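You operate a simulated robot arm through the tools that you are given. There is no shell and no other tool. Be economical: measure what you need, move in short steps, check, and stop when the job is done.

You run a simulated robot arm. Do the job below in one go: nothing can be reset, and whatever is moved stays where it is left.

JOB
Run out the spool marked x3, then the one marked x2, in yellow cup 4.
Fine: both come from the grey cups; the first goes to grey cup 4 when it is empty, the second stays in the yellow cup; leave the feed lever.

The check looks at the end state, three seconds after you hand in, the way a careful person would. Anything else that was tipped, shoved, dropped, spilled or broken makes it a failure.

ROBOT AND FRAMES
A 7-joint arm with a two-finger parallel gripper, fixed in place. Base frame: the origin is at the foot of the arm, x ahead of it, y to its left, z up. Units: m, rad, N and s.
With the tool pointing down near the work surface it reaches from about 0.12 to 0.5 m from the base axis. Its first joint turns from -1.152 to 1.152 rad. Payload 2.4 kg.
Tool frame: the origin (TCP) lies between the finger pads and is the grasp point; the fingertips stand 0.03 m ahead of it; z points along the fingers, y is the line along which they close. The gripper opens to 0.094 m. The fingers are 0.028 m wide and 0.01 m thick; the gripper's body (0.05 by 0.096 m) begins 0.055 m behind the TCP.
Orientation is that of the tool frame in the base frame, as a unit quaternion [w, x, y, z]. With the fingers straight down and closing along the base's y, the tool's x points along the base's -x, its y along +y and its z along -z.

CONTROLS
- The arm moves only by the tool send_rows. Its argument "commands" is a list of rows, each a list of 3 entries, a list of its own where there are three numbers: the turn, a rotation vector about the base's x, y, z in rad, then the shift along the base's x, y, z in m, then the closure, from 0 (fully open) to 1 (shut). In form: [[[ax, ay, az], [tx, ty, tz], grip], ...]. A call has 1 to 10 rows; each row shifts and turns the commanded pose from where the row before left it. Rows are played at 5 a second. More than 0.05 m and 0.15 rad between two rows, or a gripper value outside its range, and nothing of the call is played. Where a pose cannot be reached the arm comes as near as it can. A force on the tool above 40 N (or 10 N above the force at the start of the call, whichever is more), or a blocked arm, ends the call early, and 0.2 s more pass. The fingers move at their own pace (about 0.153 m/s each) and stop on an object; they squeeze with about 28 N. The grip force told is the motor's: it shows also when the fingers shut on nothing. Time passes only in rows, and 0.2 s behind the last, so rows that do not move let the fingers close. It gives the time, the measured TCP pose, the force on the tool (base axes), the opening and the grip force at its end, in the units of the frame above (readings bear some noise), with the torque about the TCP (base axes, N m) and any sound that the robot's microphone picked up.
- Cameras (640 x 400 px; columns grow to the right, rows downward): "scene" is fixed at [0.0358, 0.4723, 1.445]; the picture's right is [-0.77, -0.64, 0.00], its down [-0.37, 0.45, -0.81] and it looks along [0.52, -0.62, -0.58] (base axes); focal length 309 px, centre (320, 200). "wrist" rides on the gripper at [0.076, 0.014, -0.103] in the tool frame; the picture's right is [-0.18, 0.98, 0.00], its down [-0.75, -0.14, -0.64] and it looks along [-0.63, -0.12, 0.77] (tool axes); focal length 243 px, centre (320, 200). There is no depth. A picture from a camera that has moved, and an enlarged one, comes with that camera's place and axes in the base frame and with its lens.
- grab_frame(camera): a new picture of that camera. No time passes.
- close_up(camera, box): a new picture of the part [left, top, right, bottom] of that camera's present view, enlarged. No time passes.
- hand_in(): hands the job in; it is judged then, once.

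Work in short steps. Places have to be worked out from the pictures, the camera data and where the tool is seen: move nearer, look again, correct. Check each grasp and each placing, and mend what went wrong. You have 120 turns and 76 pictures in all, those below and enlarged ones among them. Open the gripper and draw the arm clear of the work before you hand the job in, unless the task says otherwise; then end with one line.

The tools are called as name(argument=value, ...) on one line, values as JSON. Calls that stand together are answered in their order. send_rows: Moves the arm, as the interface text tells. Its arguments: {"type":"object","properties":{"commands":{"type":"array","items":{"type":"array"}}},"required":["commands"]} The other tools are called the same way: grab_frame (camera) takes a picture; close_up (camera, box) takes an enlarged picture of a part of a camera's view; hand_in () hands the job in.

At the start:

```text
t: 0.0
tcp_pos: [0.3614, 0.0569, 1.1804]
orientation: [0.0, 0.001, 1.0, 0.0]
ft_force: [0.8, -0.4, -0.7]
moment: [0.0, 0.0, 0.03]
grip_width: 0.0939
finger_force: 0.1
```

scene: 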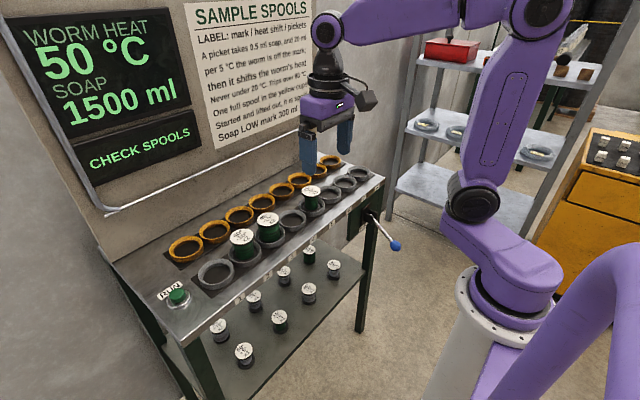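
wrist: 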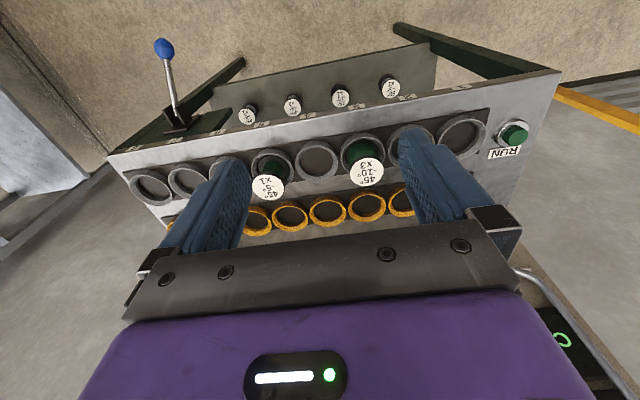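

The poster and the spool labels need to be read before I move, so I'm enlarging them.

close_up(camera="scene", box=[180, 0, 320, 150])

close_up(camera="scene", box=[150, 140, 400, 310])

close_up(camera="wrist", box=[100, 60, 560, 260])

close_up(camera="scene", box=[190, 230, 360, 380])

```text
2.67 times, centred on (250, 75) of scene
camera zoom: at [0.0358, 0.4723, 1.445], right [-0.77, -0.64, 0.0], down [-0.37, 0.45, -0.81], along [0.52, -0.62, -0.58], focal length 823 px, centre (507, 533)
```

zoom: 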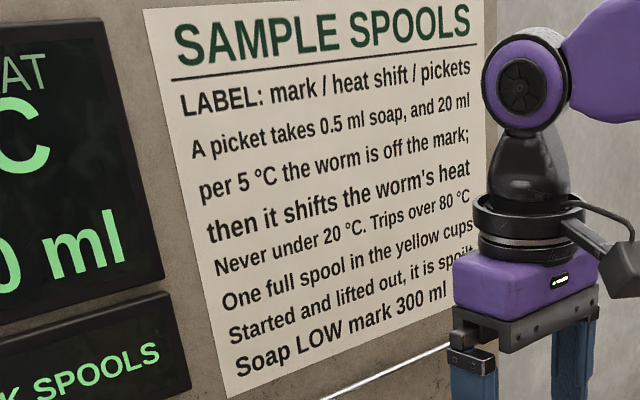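

```text
2.35 times, centred on (275, 225) of scene
camera zoom: at [0.0358, 0.4723, 1.445], right [-0.77, -0.64, 0.0], down [-0.37, 0.45, -0.81], along [0.52, -0.62, -0.58], focal length 726 px, centre (426, 141)
```

zoom: 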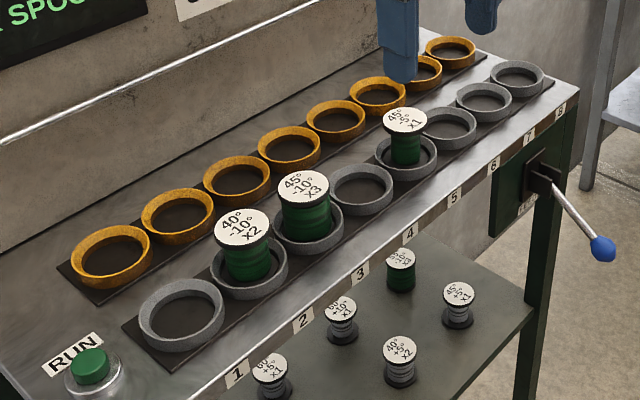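

```text
1.39 times, centred on (330, 160) of wrist
camera zoom: at [0.285, 0.071, 1.2832], right [0.18, 0.98, 0.0], down [0.75, -0.14, 0.64], along [0.63, -0.12, -0.77], focal length 338 px, centre (306, 256)
```

zoom: 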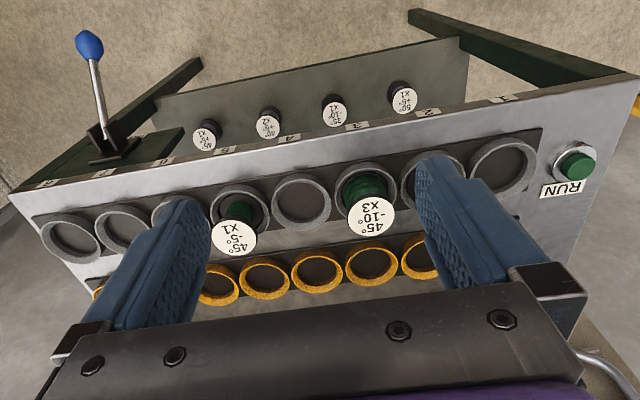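

```text
2.67 times, centred on (275, 305) of scene
camera zoom: at [0.0358, 0.4723, 1.445], right [-0.77, -0.64, 0.0], down [-0.37, 0.45, -0.81], along [0.52, -0.62, -0.58], focal length 823 px, centre (440, -80)
```

zoom: 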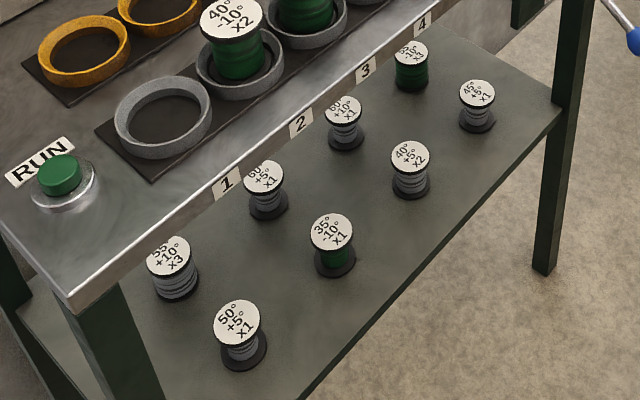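

Reading the pictures:
- The worm heat is 50 °C with 1500 ml soap.
- Grey 2 holds the x2 spool (40°, -10°) and grey 3 the x3 spool (45°, -10°).
- By triangulation the x3 top is at about (0.51, 0.105, 0.955), yellow cup 4 at about (0.636, 0.022, 0.90), and RUN at about (0.525, 0.352).

I'll move nearer and look again.

send_rows(commands=[[[0, 0, 0], [0.022, 0.012, -0.02], 0.2], [[0, 0, 0], [0.022, 0.012, -0.02], 0.2], [[0, 0, 0], [0.022, 0.012, -0.02], 0.2], [[0, 0, 0], [0.022, 0.012, -0.02], 0.2]])

grab_frame(camera="wrist")

grab_frame(camera="scene")

```text
t: 1.0
tcp_pos: [0.451, 0.1064, 1.1007]
orientation: [0.0, 0.001, 1.0, 0.001]
ft_force: [-0.8, 0.1, -1.0]
moment: [-0.02, -0.02, -0.01]
grip_width: 0.0752
finger_force: 0.0
```

```text
69 pictures are left
camera wrist: at [0.3739, 0.1188, 1.2035], right [0.18, 0.98, 0.0], down [0.75, -0.14, 0.64], along [0.63, -0.12, -0.77], focal length 243 px, centre (320, 200)
```

wrist: 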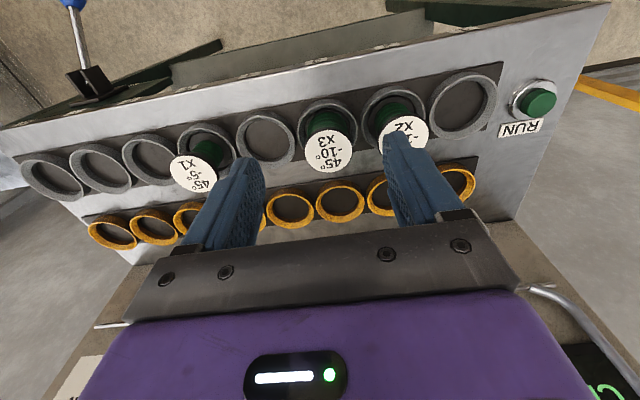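

```text
68 pictures are left
```

scene: 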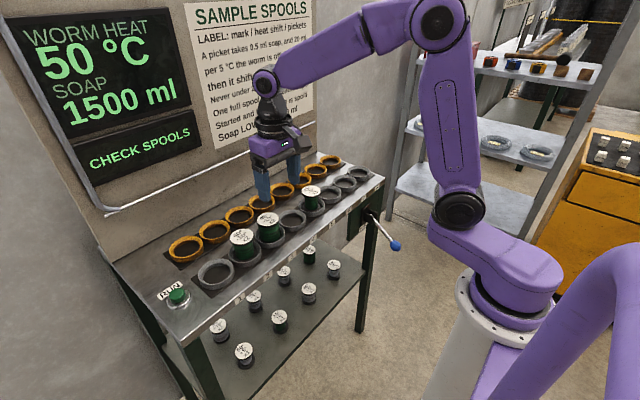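

The x3 label now reads at about (0.503, 0.104), with pitch about 0.082, so the space between spools is tight. I'm narrowing the fingers to 0.066 and going above x3 for a closer look.

send_rows(commands=[[[0, 0, 0], [0.018, -0.001, -0.023], 0.3], [[0, 0, 0], [0.018, -0.001, -0.023], 0.3], [[0, 0, 0], [0.018, 0, -0.023], 0.3]])

grab_frame(camera="wrist")

close_up(camera="scene", box=[190, 110, 380, 260])

```text
t: 1.8
tcp_pos: [0.5033, 0.1047, 1.0306]
orientation: [0.002, 0.001, 1.0, -0.001]
ft_force: [-0.8, -0.5, -0.7]
moment: [-0.01, 0.01, 0.0]
grip_width: 0.0658
finger_force: 0.1
```

```text
67 pictures are left
camera wrist: at [0.4265, 0.1178, 1.1335], right [0.18, 0.98, 0.0], down [0.75, -0.14, 0.64], along [0.63, -0.12, -0.77], focal length 243 px, centre (320, 200)
```

wrist: 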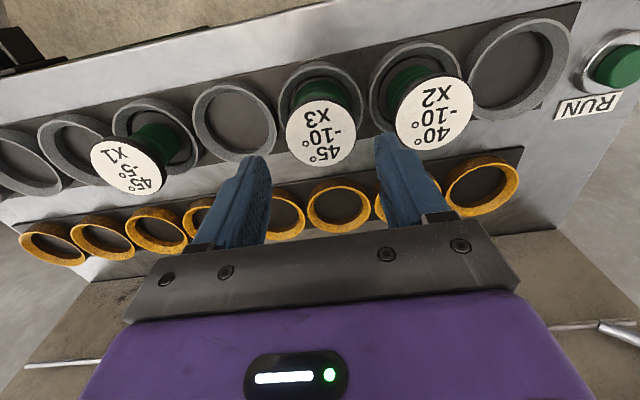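

```text
2.67 times, centred on (285, 185) of scene
camera zoom: at [0.0358, 0.4723, 1.445], right [-0.77, -0.64, 0.0], down [-0.37, 0.45, -0.81], along [0.52, -0.62, -0.58], focal length 823 px, centre (413, 240)
```

zoom: 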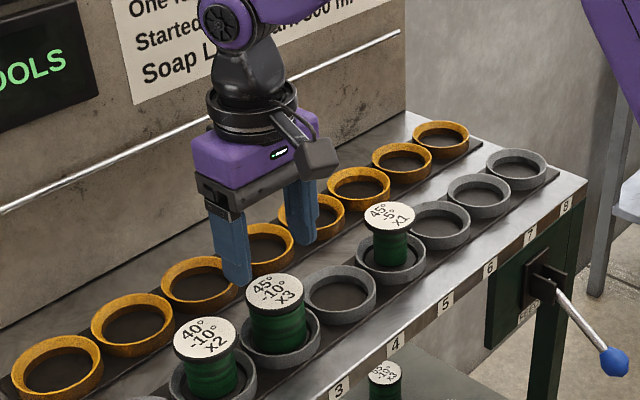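

Two wrist views put the x3 top at about (0.507, 0.103, 0.953) with a flange about 55 mm across. I'm lowering with a 0.070 opening until the TCP is at about 0.950.

send_rows(commands=[[[0, 0, 0], [0.004, -0.0017, -0.02], 0.25], [[0, 0, 0], [0, 0, -0.02], 0.25], [[0, 0, 0], [0, 0, -0.02], 0.25], [[0, 0, 0], [0, 0, -0.012], 0.25]])

grab_frame(camera="wrist")

close_up(camera="scene", box=[210, 150, 340, 260])

```text
t: 2.8
tcp_pos: [0.5078, 0.1029, 0.9593]
orientation: [0.0, 0.0, 1.0, 0.001]
ft_force: [0.6, 0.1, -0.4]
moment: [-0.02, 0.0, 0.0]
grip_width: 0.0705
finger_force: 0.1
```

```text
65 pictures are left
camera wrist: at [0.4308, 0.1154, 1.0618], right [0.18, 0.98, 0.0], down [0.75, -0.14, 0.64], along [0.63, -0.12, -0.77], focal length 243 px, centre (320, 200)
```

wrist: 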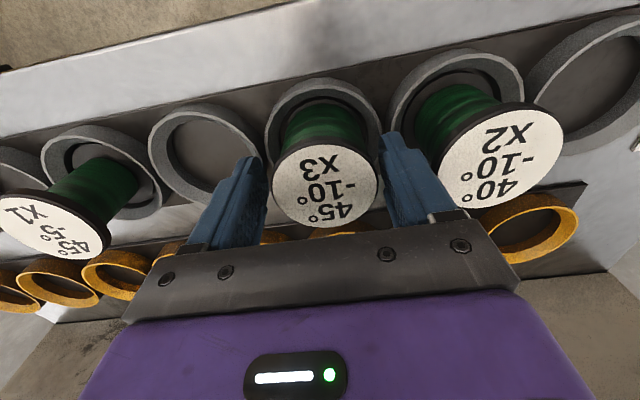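

```text
3.64 times, centred on (275, 205) of scene
camera zoom: at [0.0358, 0.4723, 1.445], right [-0.77, -0.64, 0.0], down [-0.37, 0.45, -0.81], along [0.52, -0.62, -0.58], focal length 1123 px, centre (484, 182)
```

zoom: 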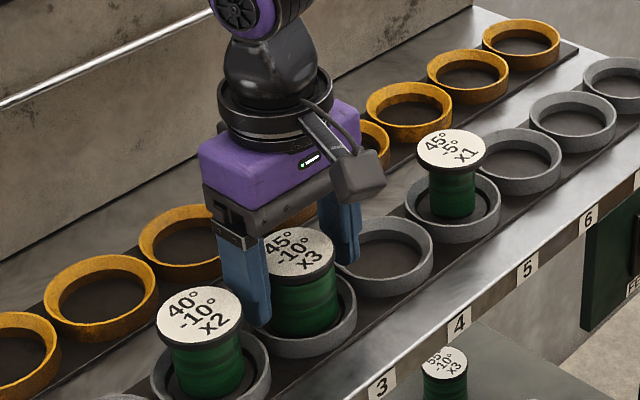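

The fingers straddle x3 evenly, with its centre at (0.509, 0.103) and its top at about 0.950. I'm lowering 12 mm and closing.

send_rows(commands=[[[0, 0, 0], [0.001, 0.0005, -0.012], 0.25], [[0, 0, 0], [0, 0, 0], 0.25], [[0, 0, 0], [0, 0, 0], 0.5], [[0, 0, 0], [0, 0, 0], 0.7], [[0, 0, 0], [0, 0, 0], 0.7]])

close_up(camera="scene", box=[210, 150, 340, 260])

```text
t: 3.5
tcp_pos: [0.5098, 0.1033, 0.9489]
orientation: [0.002, -0.001, 1.0, -0.001]
ft_force: [1.1, 0.1, 5.2]
moment: [-0.1, 0.12, 0.03]
grip_width: 0.0547
finger_force: 6.9
stopped in row 3: the force on the tool passed its limit (the readings are from after the stop); the commanded pose is now the measured one
```

```text
3.64 times, centred on (275, 205) of scene
camera zoom: at [0.0358, 0.4723, 1.445], right [-0.77, -0.64, 0.0], down [-0.37, 0.45, -0.81], along [0.52, -0.62, -0.58], focal length 1123 px, centre (484, 182)
```

zoom: 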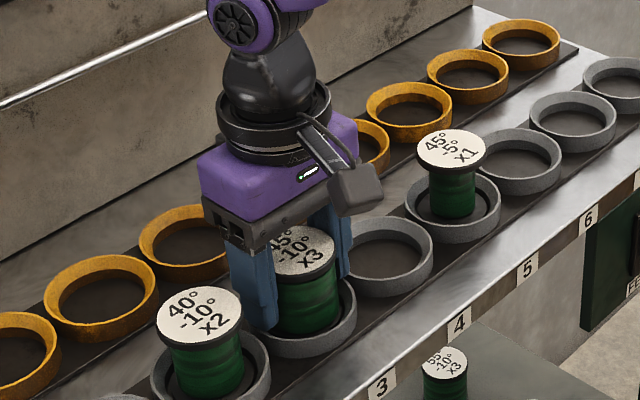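

The fingers have touched the flange at 0.0547, and the spool is still upright. I'm tightening without moving.

send_rows(commands=[[[0, 0, 0], [0, 0, 0], 0.45], [[0, 0, 0], [0, 0, 0], 0.5], [[0, 0, 0], [0, 0, 0], 0.6]])

```text
t: 4.3
tcp_pos: [0.5098, 0.1037, 0.9499]
orientation: [0.002, 0.0, 1.0, 0.0]
ft_force: [2.2, -0.6, 9.7]
moment: [-0.26, 0.12, 0.07]
grip_width: 0.0547
finger_force: 27.9
```

The grip is firm at 27.9 N. I'm lifting slowly and checking.

send_rows(commands=[[[0, 0, 0], [0, 0, 0.01], 0.6], [[0, 0, 0], [0, 0, 0.01], 0.6], [[0, 0, 0], [0, 0, 0.02], 0.6]])

close_up(camera="scene", box=[190, 130, 340, 260])

grab_frame(camera="wrist")

```text
t: 5.1
tcp_pos: [0.5099, 0.1035, 0.9891]
orientation: [0.001, -0.001, 1.0, 0.0]
ft_force: [0.3, 0.6, -3.0]
moment: [0.0, -0.03, 0.0]
grip_width: 0.0546
finger_force: 27.6
```

```text
3.08 times, centred on (265, 195) of scene
camera zoom: at [0.0359, 0.4723, 1.445], right [-0.77, -0.64, 0.0], down [-0.37, 0.45, -0.81], along [0.52, -0.62, -0.58], focal length 950 px, centre (489, 215)
```

zoom: 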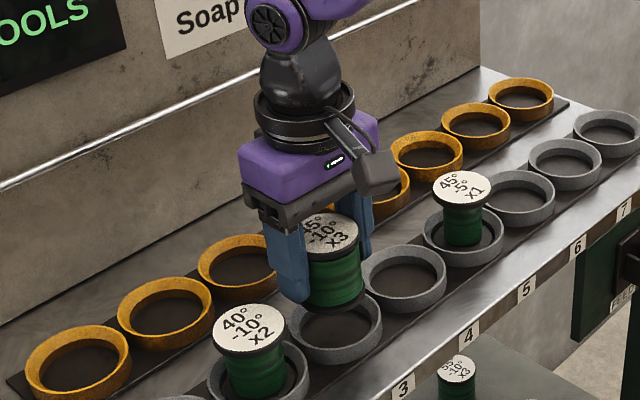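

```text
61 pictures are left
camera wrist: at [0.433, 0.1167, 1.0923], right [0.18, 0.98, 0.0], down [0.75, -0.14, 0.64], along [0.63, -0.12, -0.77], focal length 243 px, centre (320, 200)
```

wrist: 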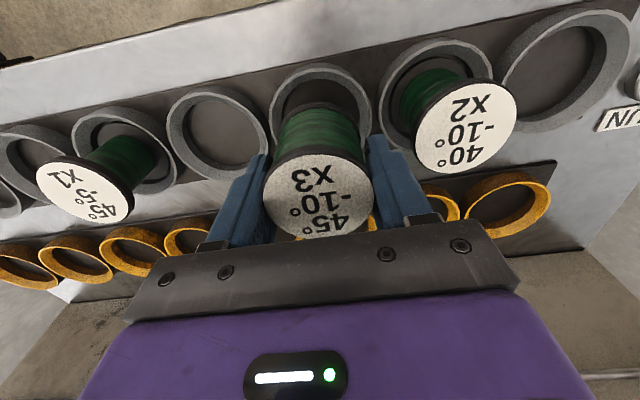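

x3 is lifted cleanly and upright. I'm raising it further and moving over column 4 to fix the position of yellow cup 4.

send_rows(commands=[[[0, 0, 0], [0, -0.01, 0.025], 0.6], [[0, 0, 0], [0, -0.037, 0.015], 0.6], [[0, 0, 0], [0.0, -0.037, 0], 0.6]])

grab_frame(camera="wrist")

close_up(camera="scene", box=[160, 100, 400, 300])

```text
t: 5.9
tcp_pos: [0.5083, 0.0189, 1.0296]
orientation: [0.001, -0.001, 1.0, -0.001]
ft_force: [-0.2, -1.0, -2.6]
moment: [0.02, -0.02, -0.01]
grip_width: 0.0547
finger_force: 28.1
```

```text
60 pictures are left
camera wrist: at [0.4318, 0.032, 1.1318], right [0.18, 0.98, 0.0], down [0.75, -0.14, 0.64], along [0.63, -0.12, -0.77], focal length 243 px, centre (320, 200)
```

wrist: 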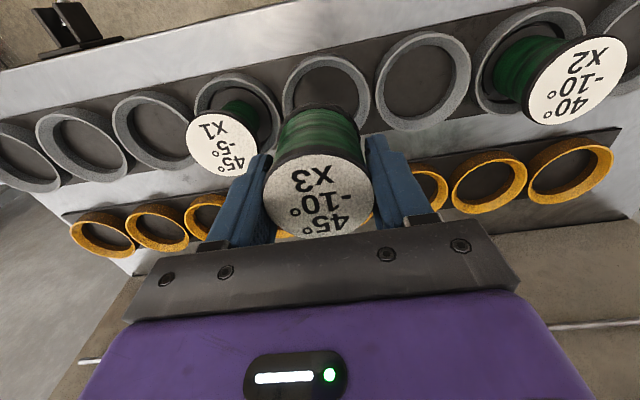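

```text
2.00 times, centred on (280, 200) of scene
camera zoom: at [0.0359, 0.4724, 1.445], right [-0.77, -0.64, 0.0], down [-0.37, 0.45, -0.81], along [0.52, -0.62, -0.58], focal length 617 px, centre (400, 200)
```

zoom: 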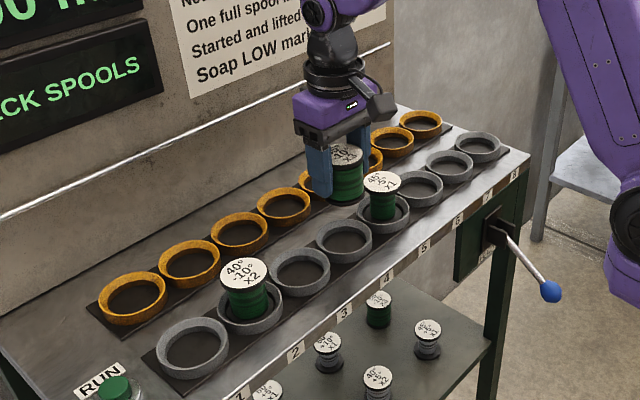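

From this view yellow cup 4 works out to about (0.627, 0.022), with pitch about 0.083. I'm moving above it and comparing with the scene camera.

send_rows(commands=[[[0, 0, 0], [0.04, 0.001, 0], 0.6], [[0, 0, 0], [0.04, 0.001, 0], 0.6], [[0, 0, 0], [0.038, 0.001, -0.01], 0.6], [[0, 0, 0], [0, 0, -0.02], 0.6]])

grab_frame(camera="wrist")

close_up(camera="scene", box=[220, 120, 350, 230])

```text
t: 6.9
tcp_pos: [0.6266, 0.0224, 0.9988]
orientation: [0.001, 0.001, 1.0, 0.0]
ft_force: [0.6, -0.9, -2.5]
moment: [0.01, -0.03, -0.02]
grip_width: 0.0544
finger_force: 27.6
```

```text
58 pictures are left
camera wrist: at [0.5495, 0.0354, 1.1027], right [0.18, 0.98, 0.0], down [0.75, -0.14, 0.64], along [0.63, -0.12, -0.77], focal length 243 px, centre (320, 200)
```

wrist: 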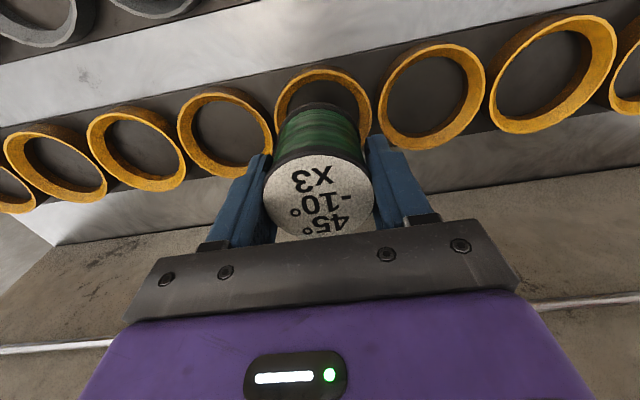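

```text
3.64 times, centred on (285, 175) of scene
camera zoom: at [0.0359, 0.4723, 1.445], right [-0.77, -0.64, 0.0], down [-0.37, 0.45, -0.81], along [0.52, -0.62, -0.58], focal length 1123 px, centre (447, 291)
```

zoom: 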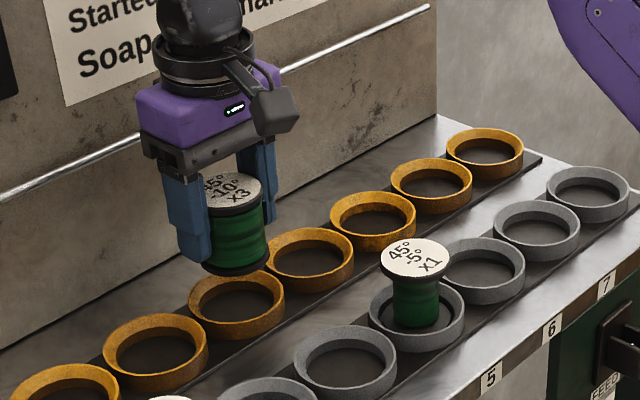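

The spool hangs over yellow cup 4 (fourth from RUN), and the offset looks like only a few mm. I'm enlarging both views to measure it.

close_up(camera="wrist", box=[240, 50, 400, 150])

close_up(camera="scene", box=[250, 160, 314, 200])

```text
4.00 times, centred on (320, 100) of wrist
camera zoom: at [0.5495, 0.0354, 1.1027], right [0.18, 0.98, 0.0], down [0.75, -0.14, 0.64], along [0.63, -0.12, -0.77], focal length 970 px, centre (320, 600)
```

zoom: 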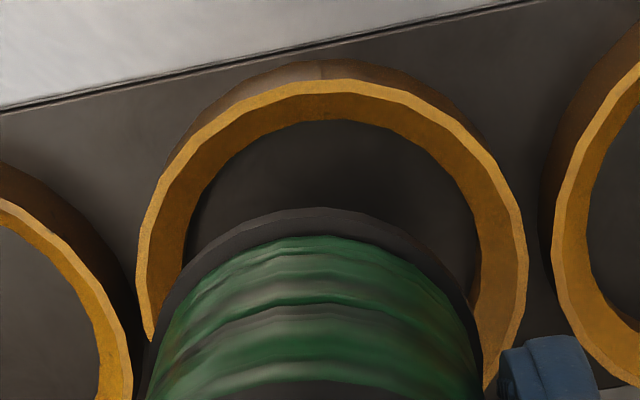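

```text
10.00 times, centred on (282, 180) of scene
camera zoom: at [0.0359, 0.4723, 1.445], right [-0.77, -0.64, 0.0], down [-0.37, 0.45, -0.81], along [0.52, -0.62, -0.58], focal length 3087 px, centre (700, 400)
```

zoom: 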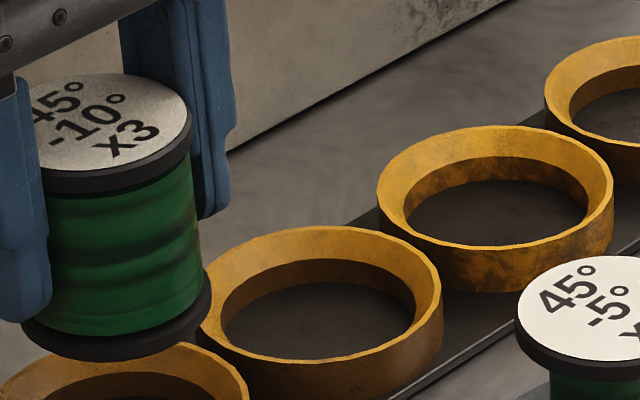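

The offset is about 1 to 2 mm and the cup mouth is funnelled. I'm nudging +1 mm in x and y and descending gently to just above seating height.

send_rows(commands=[[[0, 0, 0], [0.001, 0.001, -0.012], 0.6], [[0, 0, 0], [0, 0, -0.012], 0.6], [[0, 0, 0], [0, 0, -0.01], 0.6], [[0, 0, 0], [0, 0, -0.006], 0.6], [[0, 0, 0], [0, 0, -0.004], 0.6]])

grab_frame(camera="wrist")

close_up(camera="scene", box=[230, 150, 310, 200])

```text
t: 8.1
tcp_pos: [0.6282, 0.0245, 0.955]
orientation: [0.0, -0.001, 1.0, -0.001]
ft_force: [-0.2, -0.5, -3.1]
moment: [0.0, -0.02, -0.02]
grip_width: 0.0542
finger_force: 27.7
```

```text
54 pictures are left
camera wrist: at [0.5509, 0.037, 1.0578], right [0.18, 0.98, 0.0], down [0.75, -0.14, 0.64], along [0.63, -0.12, -0.77], focal length 243 px, centre (320, 200)
```

wrist: 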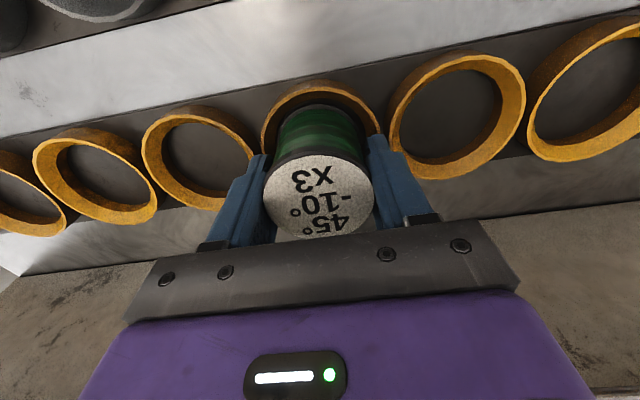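

```text
8.00 times, centred on (270, 175) of scene
camera zoom: at [0.0359, 0.4723, 1.445], right [-0.77, -0.64, 0.0], down [-0.37, 0.45, -0.81], along [0.52, -0.62, -0.58], focal length 2470 px, centre (720, 400)
```

zoom: 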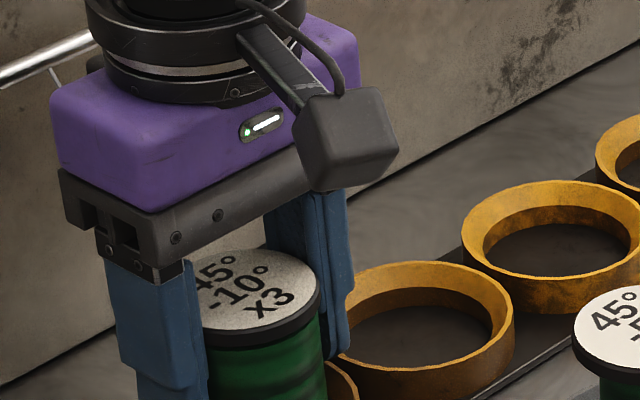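

The spool is inside the cup with no contact force yet. I'm lowering the last few mm to feel the floor.

send_rows(commands=[[[0, 0, 0], [0, 0, -0.003], 0.6], [[0, 0, 0], [0, 0, -0.002], 0.6]])

```text
t: 8.7
tcp_pos: [0.6284, 0.0223, 0.9499]
orientation: [0.001, 0.0, 1.0, 0.0]
ft_force: [-0.5, 0.7, -4.0]
moment: [0.0, -0.03, -0.02]
grip_width: 0.0545
finger_force: 28.1
```

There is no contact yet, so I'm going on in small steps.

send_rows(commands=[[[0, 0, 0], [0, 0, -0.0015], 0.6], [[0, 0, 0], [0, 0, -0.0015], 0.6]])

```text
t: 9.3
tcp_pos: [0.627, 0.0231, 0.9494]
orientation: [0.003, 0.0, 1.0, 0.0]
ft_force: [-8.6, 1.4, 25.1]
moment: [-0.15, 0.82, -0.01]
grip_width: 0.0542
finger_force: 28.1
```

The floor contact at 0.949 matches the grey seating height. I'm easing up 1.5 mm and releasing gently.

send_rows(commands=[[[0, 0, 0], [0, 0, 0.002], 0.6], [[0, 0, 0], [0, 0, 0], 0.38], [[0, 0, 0], [0, 0, 0], 0.25], [[0, 0, 0], [0, 0, 0], 0.25]])

grab_frame(camera="wrist")

close_up(camera="scene", box=[230, 150, 310, 200])

```text
t: 10.3
tcp_pos: [0.6275, 0.0256, 0.9507]
orientation: [0.002, -0.002, 1.0, 0.0]
ft_force: [-2.5, 15.6, 18.9]
moment: [-0.24, 0.16, -0.14]
grip_width: 0.0616
finger_force: 0.3
```

```text
52 pictures are left
camera wrist: at [0.5509, 0.0389, 1.0525], right [0.18, 0.98, 0.0], down [0.75, -0.14, 0.64], along [0.63, -0.11, -0.76], focal length 243 px, centre (320, 200)
```

wrist: 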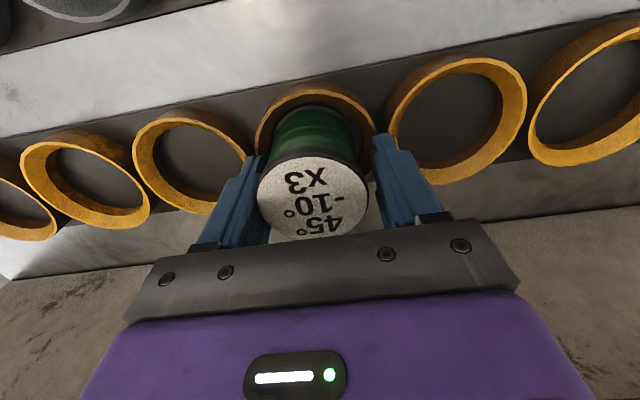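

```text
8.00 times, centred on (270, 175) of scene
camera zoom: at [0.0354, 0.4728, 1.4449], right [-0.77, -0.64, 0.0], down [-0.37, 0.45, -0.81], along [0.52, -0.62, -0.58], focal length 2470 px, centre (720, 400)
```

zoom: 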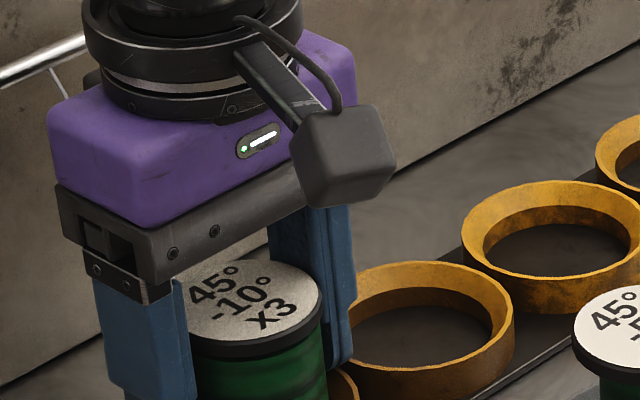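

The fingertips are pressing inside the cup rim, so the rim is higher than I thought and the opening was blocked at 0.0616. I'm holding about that opening and rising straight out slowly.

send_rows(commands=[[[0, 0, 0], [0, -0.001, 0.002], 0.36], [[0, 0, 0], [0, -0.001, 0.004], 0.36], [[0, 0, 0], [0, 0, 0.006], 0.36]])

grab_frame(camera="wrist")

```text
t: 11.1
tcp_pos: [0.6264, 0.02, 0.9622]
orientation: [0.0, 0.001, 1.0, -0.001]
ft_force: [-1.4, 0.0, 1.2]
moment: [-0.03, 0.0, 0.01]
grip_width: 0.0603
finger_force: 0.1
```

```text
50 pictures are left
camera wrist: at [0.5505, 0.0336, 1.064], right [0.19, 0.98, 0.0], down [0.75, -0.14, 0.64], along [0.63, -0.12, -0.77], focal length 243 px, centre (320, 200)
```

wrist: 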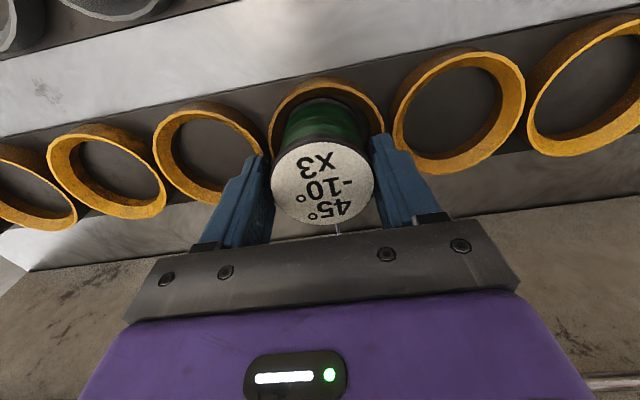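

The fingers are free and the forces near zero. I'm rising clear and checking that the spool is seated.

send_rows(commands=[[[0, 0, 0], [0, 0.001, 0.01], 0.32], [[0, 0, 0], [0, 0, 0.03], 0.3], [[0, 0, 0], [-0.02, 0, 0.04], 0.3], [[0, 0, 0], [-0.03, 0.03, 0.02], 0.3]])

grab_frame(camera="wrist")

grab_frame(camera="scene")

close_up(camera="scene", box=[220, 150, 316, 210])

```text
t: 12.1
tcp_pos: [0.5754, 0.0541, 1.062]
orientation: [0.001, 0.0, 1.0, -0.001]
ft_force: [0.0, 0.0, 0.7]
moment: [0.01, -0.01, 0.01]
grip_width: 0.0658
finger_force: 0.1
```

```text
49 pictures are left
camera wrist: at [0.4987, 0.0674, 1.1644], right [0.18, 0.98, 0.0], down [0.75, -0.14, 0.64], along [0.63, -0.12, -0.77], focal length 243 px, centre (320, 200)
```

wrist: 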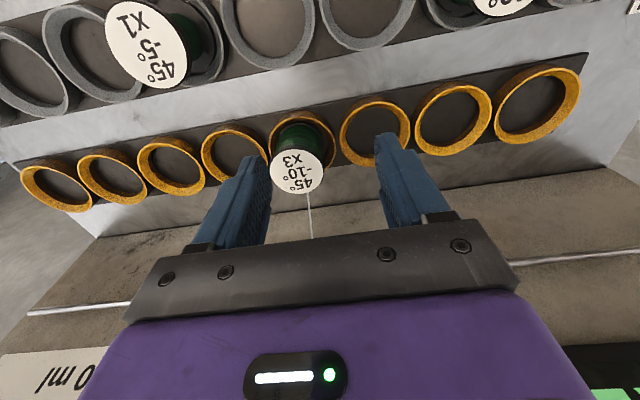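

```text
48 pictures are left
```

scene: 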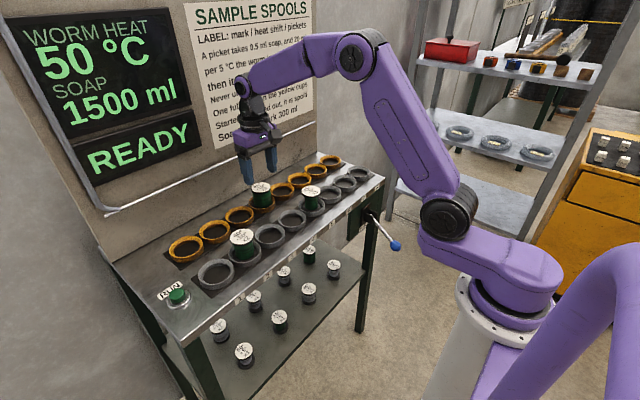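

```text
6.67 times, centred on (268, 180) of scene
camera zoom: at [0.0359, 0.4723, 1.445], right [-0.77, -0.64, 0.0], down [-0.37, 0.45, -0.81], along [0.52, -0.62, -0.58], focal length 2058 px, centre (667, 333)
```

zoom: 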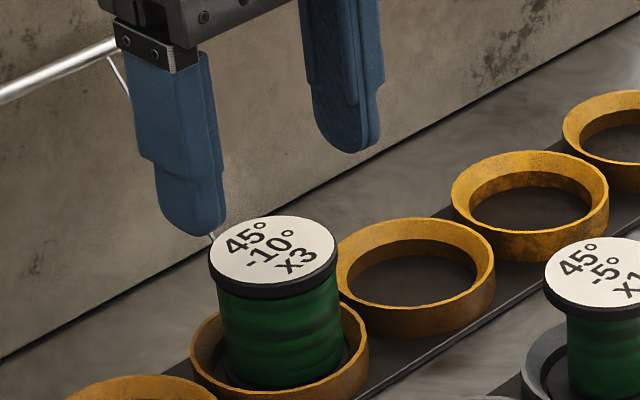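

The x3 spool is seated, its thread has been taken and the display says READY. I'm closing the fingers and moving high towards the RUN button.

send_rows(commands=[[[0, 0, 0], [-0.015, 0.045, 0], 0.6], [[0, 0, 0], [-0.015, 0.045, 0], 1], [[0, 0, 0], [-0.015, 0.045, 0], 1], [[0, 0, 0], [-0.015, 0.045, 0], 1], [[0, 0, 0], [-0.01, 0.045, 0], 1], [[0, 0, 0], [0, 0.045, -0.015], 1], [[0, 0, 0], [0, 0.01, -0.02], 1]])

grab_frame(camera="wrist")

close_up(camera="scene", box=[110, 210, 270, 310])

```text
t: 13.7
tcp_pos: [0.5071, 0.3344, 1.026]
orientation: [0.001, 0.0, 1.0, 0.0]
ft_force: [-0.2, -0.7, -1.2]
moment: [-0.02, 0.01, 0.01]
grip_width: 0.0
finger_force: 28.0
```

```text
46 pictures are left
camera wrist: at [0.4303, 0.3472, 1.1287], right [0.18, 0.98, 0.0], down [0.75, -0.14, 0.64], along [0.63, -0.12, -0.77], focal length 243 px, centre (320, 200)
```

wrist: 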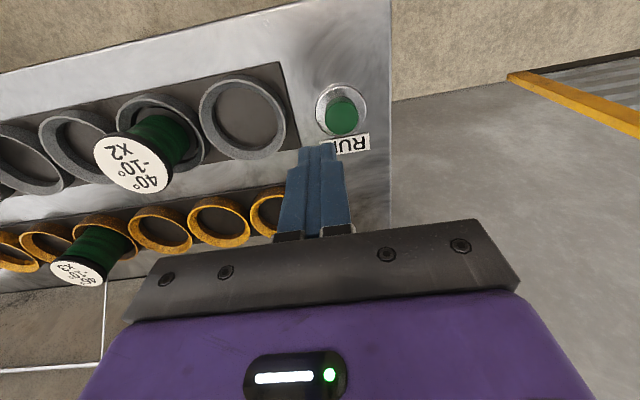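

```text
4.00 times, centred on (190, 260) of scene
camera zoom: at [0.0358, 0.4723, 1.445], right [-0.77, -0.64, 0.0], down [-0.37, 0.45, -0.81], along [0.52, -0.62, -0.58], focal length 1235 px, centre (840, -40)
```

zoom: 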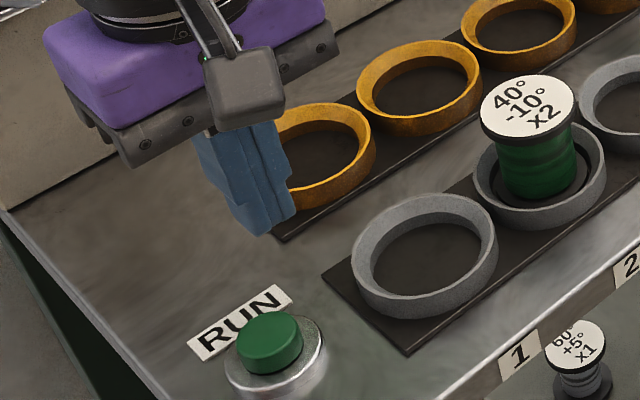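

The button top is at about (0.520, 0.351, 0.90). I'm moving above it and lowering part way.

send_rows(commands=[[[0, 0, 0], [0.013, 0.017, -0.02], 1], [[0, 0, 0], [0, 0, -0.03], 1], [[0, 0, 0], [0, 0, -0.02], 1]])

grab_frame(camera="wrist")

close_up(camera="scene", box=[110, 230, 238, 310])

```text
t: 14.5
tcp_pos: [0.5213, 0.3475, 0.9562]
orientation: [0.001, 0.0, 1.0, 0.0]
ft_force: [0.2, -0.9, 0.5]
moment: [-0.02, 0.02, 0.01]
grip_width: 0.0
finger_force: 28.2
```

```text
44 pictures are left
camera wrist: at [0.4438, 0.3615, 1.0584], right [0.18, 0.98, 0.0], down [0.75, -0.14, 0.64], along [0.63, -0.12, -0.77], focal length 243 px, centre (320, 200)
```

wrist: 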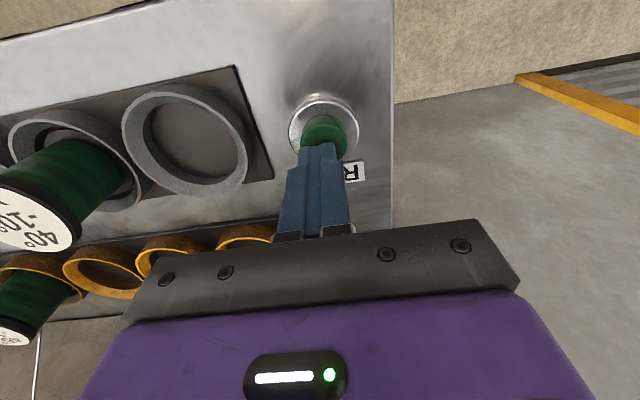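

```text
5.00 times, centred on (174, 270) of scene
camera zoom: at [0.0358, 0.4723, 1.445], right [-0.77, -0.64, 0.0], down [-0.37, 0.45, -0.81], along [0.52, -0.62, -0.58], focal length 1544 px, centre (1050, -150)
```

zoom: 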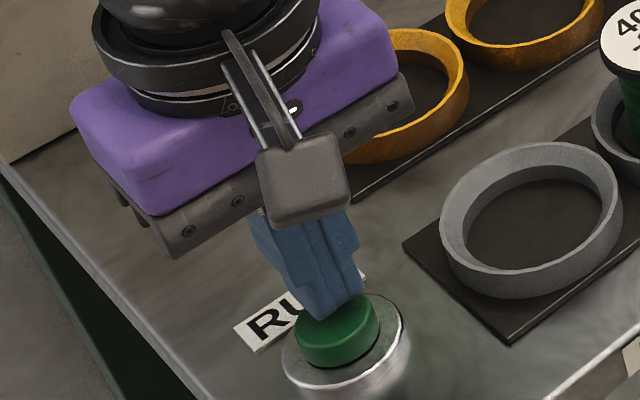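

The button centre is at about (0.512, 0.351). I'm shifting -8 mm in x and pressing down in small steps.

send_rows(commands=[[[0, 0, 0], [-0.009, 0.001, -0.005], 1], [[0, 0, 0], [0, 0, -0.008], 1], [[0, 0, 0], [0, 0, -0.004], 1], [[0, 0, 0], [0, 0, -0.003], 1]])

close_up(camera="scene", box=[0, 0, 400, 310])

```text
t: 15.3
tcp_pos: [0.514, 0.3497, 0.9454]
orientation: [0.004, 0.0, 1.0, 0.002]
ft_force: [-6.1, -3.9, 19.9]
moment: [-0.13, 0.14, -0.03]
grip_width: 0.0002
finger_force: 28.3
heard: click
stopped in row 4: the force on the tool passed its limit (the readings are from after the stop); the commanded pose is now the measured one
```

```text
1.29 times, centred on (200, 155) of scene
camera zoom: at [0.0353, 0.472, 1.4451], right [-0.77, -0.64, 0.0], down [-0.37, 0.45, -0.81], along [0.52, -0.62, -0.58], focal length 398 px, centre (475, 258)
```

zoom: 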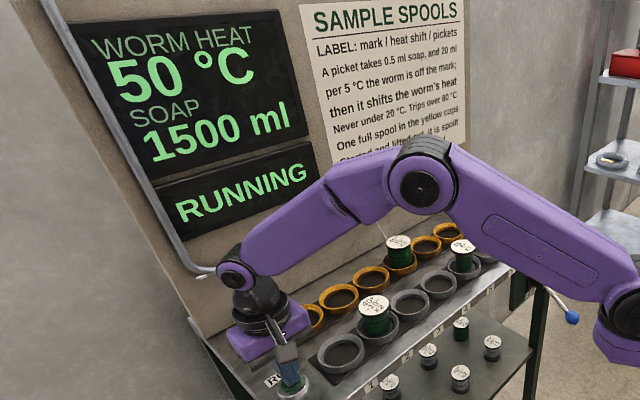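

It clicked and the display says RUNNING. I'm rising off the button and waiting.

send_rows(commands=[[[0, 0, 0], [0, 0, 0.02], 1], [[0, 0, 0], [0, 0, 0.03], 1], [[0, 0, 0], [0, 0, 0.03], 1], [[0, 0, 0], [0, 0, 0], 1], [[0, 0, 0], [0, 0, 0], 1], [[0, 0, 0], [0, 0, 0], 1], [[0, 0, 0], [0, 0, 0], 1], [[0, 0, 0], [0, 0, 0], 1], [[0, 0, 0], [0, 0, 0], 1], [[0, 0, 0], [0, 0, 0], 1]])

grab_frame(camera="scene")

```text
t: 17.5
tcp_pos: [0.5138, 0.3487, 1.024]
orientation: [0.003, 0.0, 1.0, -0.001]
ft_force: [-0.1, 0.2, 0.4]
moment: [0.0, -0.05, 0.02]
grip_width: 0.0002
finger_force: 28.2
```

```text
41 pictures are left
```

scene: 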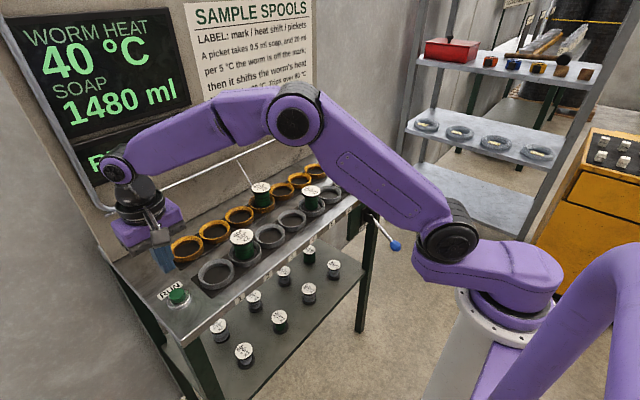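

After one picket the heat is 40 and soap 1480, as the poster predicts. I'm waiting for the rest.

send_rows(commands=[[[0, 0, 0], [0, 0, 0], 0.5], [[0, 0, 0], [0, 0, 0], 0.5], [[0, 0, 0], [0, 0, 0], 0.5], [[0, 0, 0], [0, 0, 0], 0.5], [[0, 0, 0], [0, 0, 0], 0.5], [[0, 0, 0], [0, 0, 0], 0.5], [[0, 0, 0], [0, 0, 0], 0.5], [[0, 0, 0], [0, 0, 0], 0.5], [[0, 0, 0], [0, 0, 0], 0.5], [[0, 0, 0], [0, 0, 0], 0.5]])

send_rows(commands=[[[0, 0, 0], [0, 0, 0], 0.5], [[0, 0, 0], [0, 0, 0], 0.5], [[0, 0, 0], [0, 0, 0], 0.5], [[0, 0, 0], [0, 0, 0], 0.5], [[0, 0, 0], [0, 0, 0], 0.5], [[0, 0, 0], [0, 0, 0], 0.5], [[0, 0, 0], [0, 0, 0], 0.5], [[0, 0, 0], [0, 0, 0], 0.5], [[0, 0, 0], [0, 0, 0], 0.5], [[0, 0, 0], [0, 0, 0], 0.5]])

grab_frame(camera="scene")

```text
t: 19.7
tcp_pos: [0.5126, 0.3488, 1.0222]
orientation: [0.003, 0.0, 1.0, 0.001]
ft_force: [0.2, -0.2, 0.0]
moment: [-0.05, -0.01, -0.03]
grip_width: 0.0472
finger_force: 0.0
```

```text
t: 21.9
tcp_pos: [0.5134, 0.3491, 1.0228]
orientation: [0.001, 0.001, 1.0, 0.001]
ft_force: [0.1, 0.0, 0.7]
moment: [0.0, 0.0, 0.01]
grip_width: 0.047
finger_force: 0.0
```

```text
40 pictures are left
```

scene: 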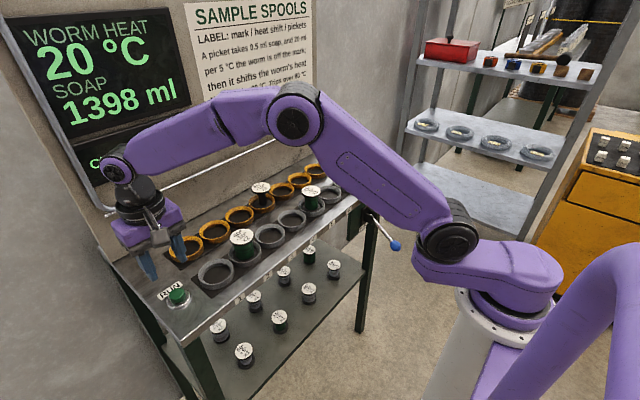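

All three pickets are done (20 °C, 1398 ml) and the spool looks empty. I'm going back towards yellow 4 and checking the status.

send_rows(commands=[[[0, 0, 0], [0, -0.02, 0.03], 0.3], [[0, 0, 0], [0.012, -0.046, 0.006], 0.3], [[0, 0, 0], [0.012, -0.046, 0], 0.3], [[0, 0, 0], [0.012, -0.046, 0], 0.3], [[0, 0, 0], [0.012, -0.046, 0], 0.3], [[0, 0, 0], [0.012, -0.046, 0], 0.3], [[0, 0, 0], [0.012, -0.046, 0], 0.3], [[0, 0, 0], [0.012, -0.032, -0.01], 0.3]])

grab_frame(camera="wrist")

grab_frame(camera="scene")

close_up(camera="scene", box=[220, 150, 316, 210])

```text
t: 23.7
tcp_pos: [0.5994, 0.0231, 1.0489]
orientation: [0.001, 0.001, 1.0, 0.001]
ft_force: [-0.2, 0.3, -0.7]
moment: [-0.01, -0.02, 0.01]
grip_width: 0.0657
finger_force: 0.1
```

```text
39 pictures are left
camera wrist: at [0.522, 0.0352, 1.1523], right [0.18, 0.98, 0.0], down [0.75, -0.14, 0.64], along [0.63, -0.12, -0.76], focal length 243 px, centre (320, 200)
```

wrist: 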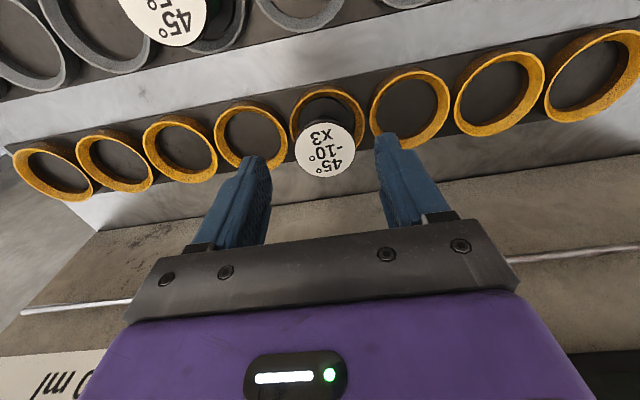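

```text
38 pictures are left
```

scene: 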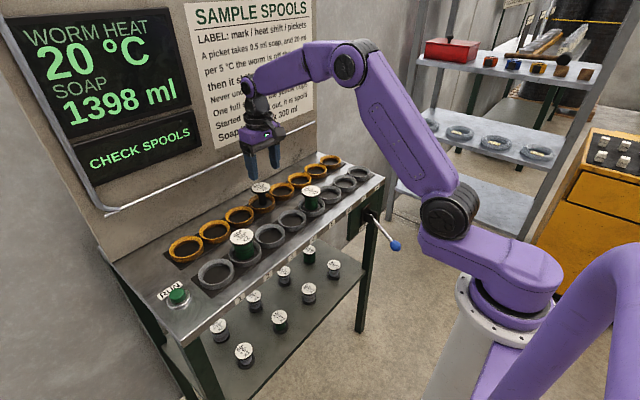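

```text
6.67 times, centred on (268, 180) of scene
camera zoom: at [0.0358, 0.4723, 1.445], right [-0.77, -0.64, 0.0], down [-0.37, 0.45, -0.81], along [0.52, -0.62, -0.58], focal length 2058 px, centre (667, 333)
```

zoom: 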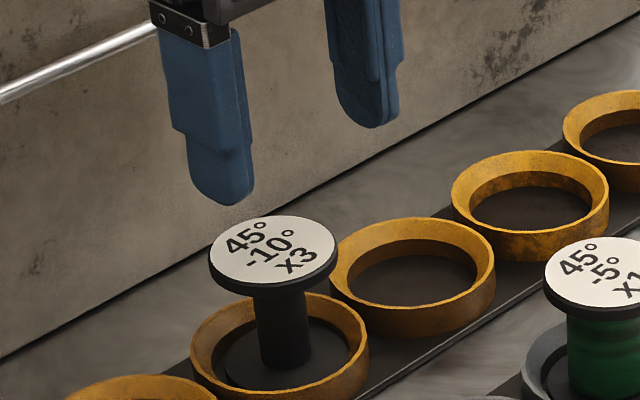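

The display says CHECK SPOOLS and x3 is bare, with its flange centre at about (0.629, 0.019). I'm descending around the flange, keeping the TCP higher (about 0.960) so the fingertips miss the rim.

send_rows(commands=[[[0, 0, 0], [0.015, -0.002, -0.02], 0.26], [[0, 0, 0], [0.014, -0.001, -0.03], 0.26], [[0, 0, 0], [0, 0, -0.025], 0.26]])

grab_frame(camera="wrist")

close_up(camera="scene", box=[220, 150, 316, 210])

```text
t: 24.5
tcp_pos: [0.6258, 0.0185, 0.9753]
orientation: [0.002, 0.0, 1.0, 0.0]
ft_force: [-0.6, 0.6, -0.5]
moment: [-0.01, 0.01, -0.01]
grip_width: 0.0692
finger_force: 0.2
```

```text
36 pictures are left
camera wrist: at [0.5486, 0.0313, 1.0777], right [0.18, 0.98, 0.0], down [0.75, -0.14, 0.65], along [0.63, -0.12, -0.76], focal length 243 px, centre (320, 200)
```

wrist: 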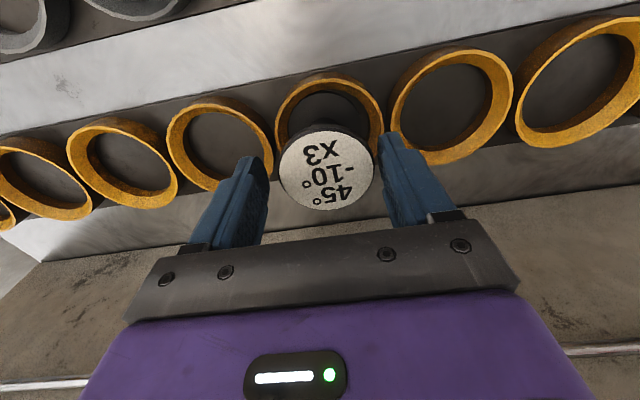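

```text
6.67 times, centred on (268, 180) of scene
camera zoom: at [0.0359, 0.4723, 1.445], right [-0.77, -0.64, 0.0], down [-0.37, 0.45, -0.81], along [0.52, -0.62, -0.58], focal length 2058 px, centre (667, 333)
```

zoom: 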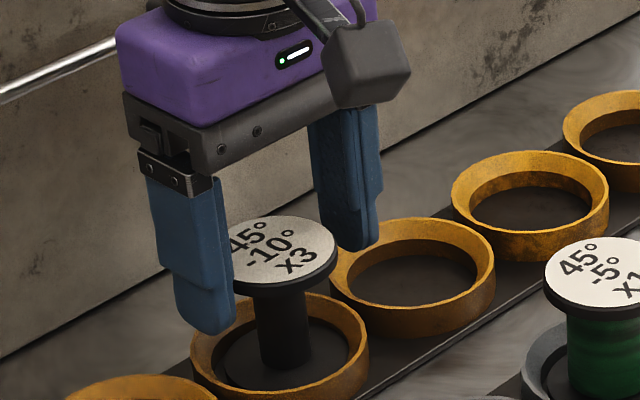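

The spool is nearly centred, about 1.5 mm to +y. I'm lowering to 0.960 and closing on the flange.

send_rows(commands=[[[0, 0, 0], [0.001, 0.0015, -0.01], 0.26], [[0, 0, 0], [0, 0, -0.006], 0.26], [[0, 0, 0], [0, 0, 0], 0.36], [[0, 0, 0], [0, 0, 0], 0.42], [[0, 0, 0], [0, 0, 0], 0.5], [[0, 0, 0], [0, 0, 0], 0.6]])

close_up(camera="scene", box=[220, 150, 316, 210])

```text
t: 25.9
tcp_pos: [0.6263, 0.0209, 0.9577]
orientation: [0.002, -0.001, 1.0, 0.001]
ft_force: [-1.1, 8.5, 0.5]
moment: [0.24, 0.0, -0.02]
grip_width: 0.0542
finger_force: 27.4
```

```text
6.67 times, centred on (268, 180) of scene
camera zoom: at [0.0358, 0.4725, 1.4449], right [-0.77, -0.64, 0.0], down [-0.37, 0.45, -0.81], along [0.52, -0.62, -0.58], focal length 2058 px, centre (667, 333)
```

zoom: 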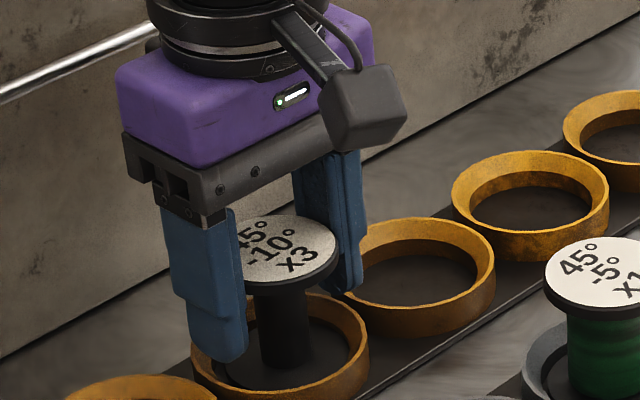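

The flange is gripped with the TCP at about 0.958 seated. I'm lifting straight up and then moving towards grey cup 4.

send_rows(commands=[[[0, 0, 0], [0, 0.001, 0.01], 0.6], [[0, 0, 0], [0, 0, 0.025], 0.6], [[0, 0, 0], [0, 0, 0.025], 0.6], [[0, 0, 0], [-0.04, 0, 0], 0.6], [[0, 0, 0], [-0.04, 0, 0], 0.6], [[0, 0, 0], [-0.038, 0, 0], 0.6], [[0, 0, 0], [0, 0, 0], 0.6]])

grab_frame(camera="wrist")

close_up(camera="scene", box=[230, 150, 358, 230])

```text
t: 27.5
tcp_pos: [0.51, 0.0221, 1.0186]
orientation: [0.002, 0.0, 1.0, 0.001]
ft_force: [0.7, -0.2, -1.9]
moment: [0.02, -0.05, -0.01]
grip_width: 0.0538
finger_force: 28.1
```

```text
33 pictures are left
camera wrist: at [0.4339, 0.0344, 1.1215], right [0.18, 0.98, 0.0], down [0.75, -0.14, 0.65], along [0.63, -0.12, -0.76], focal length 243 px, centre (320, 200)
```

wrist: 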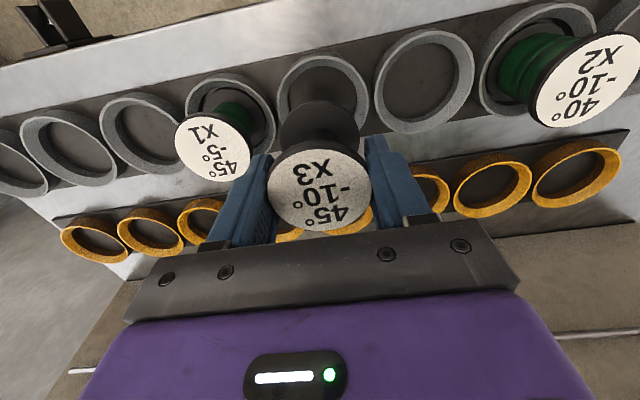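

```text
5.00 times, centred on (294, 190) of scene
camera zoom: at [0.0359, 0.4723, 1.445], right [-0.77, -0.64, 0.0], down [-0.37, 0.45, -0.81], along [0.52, -0.62, -0.58], focal length 1544 px, centre (450, 250)
```

zoom: 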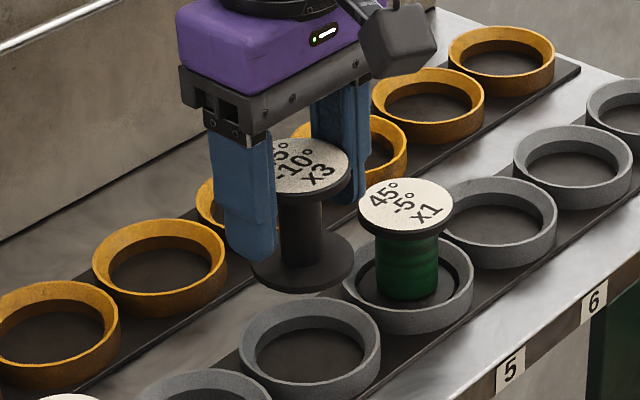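

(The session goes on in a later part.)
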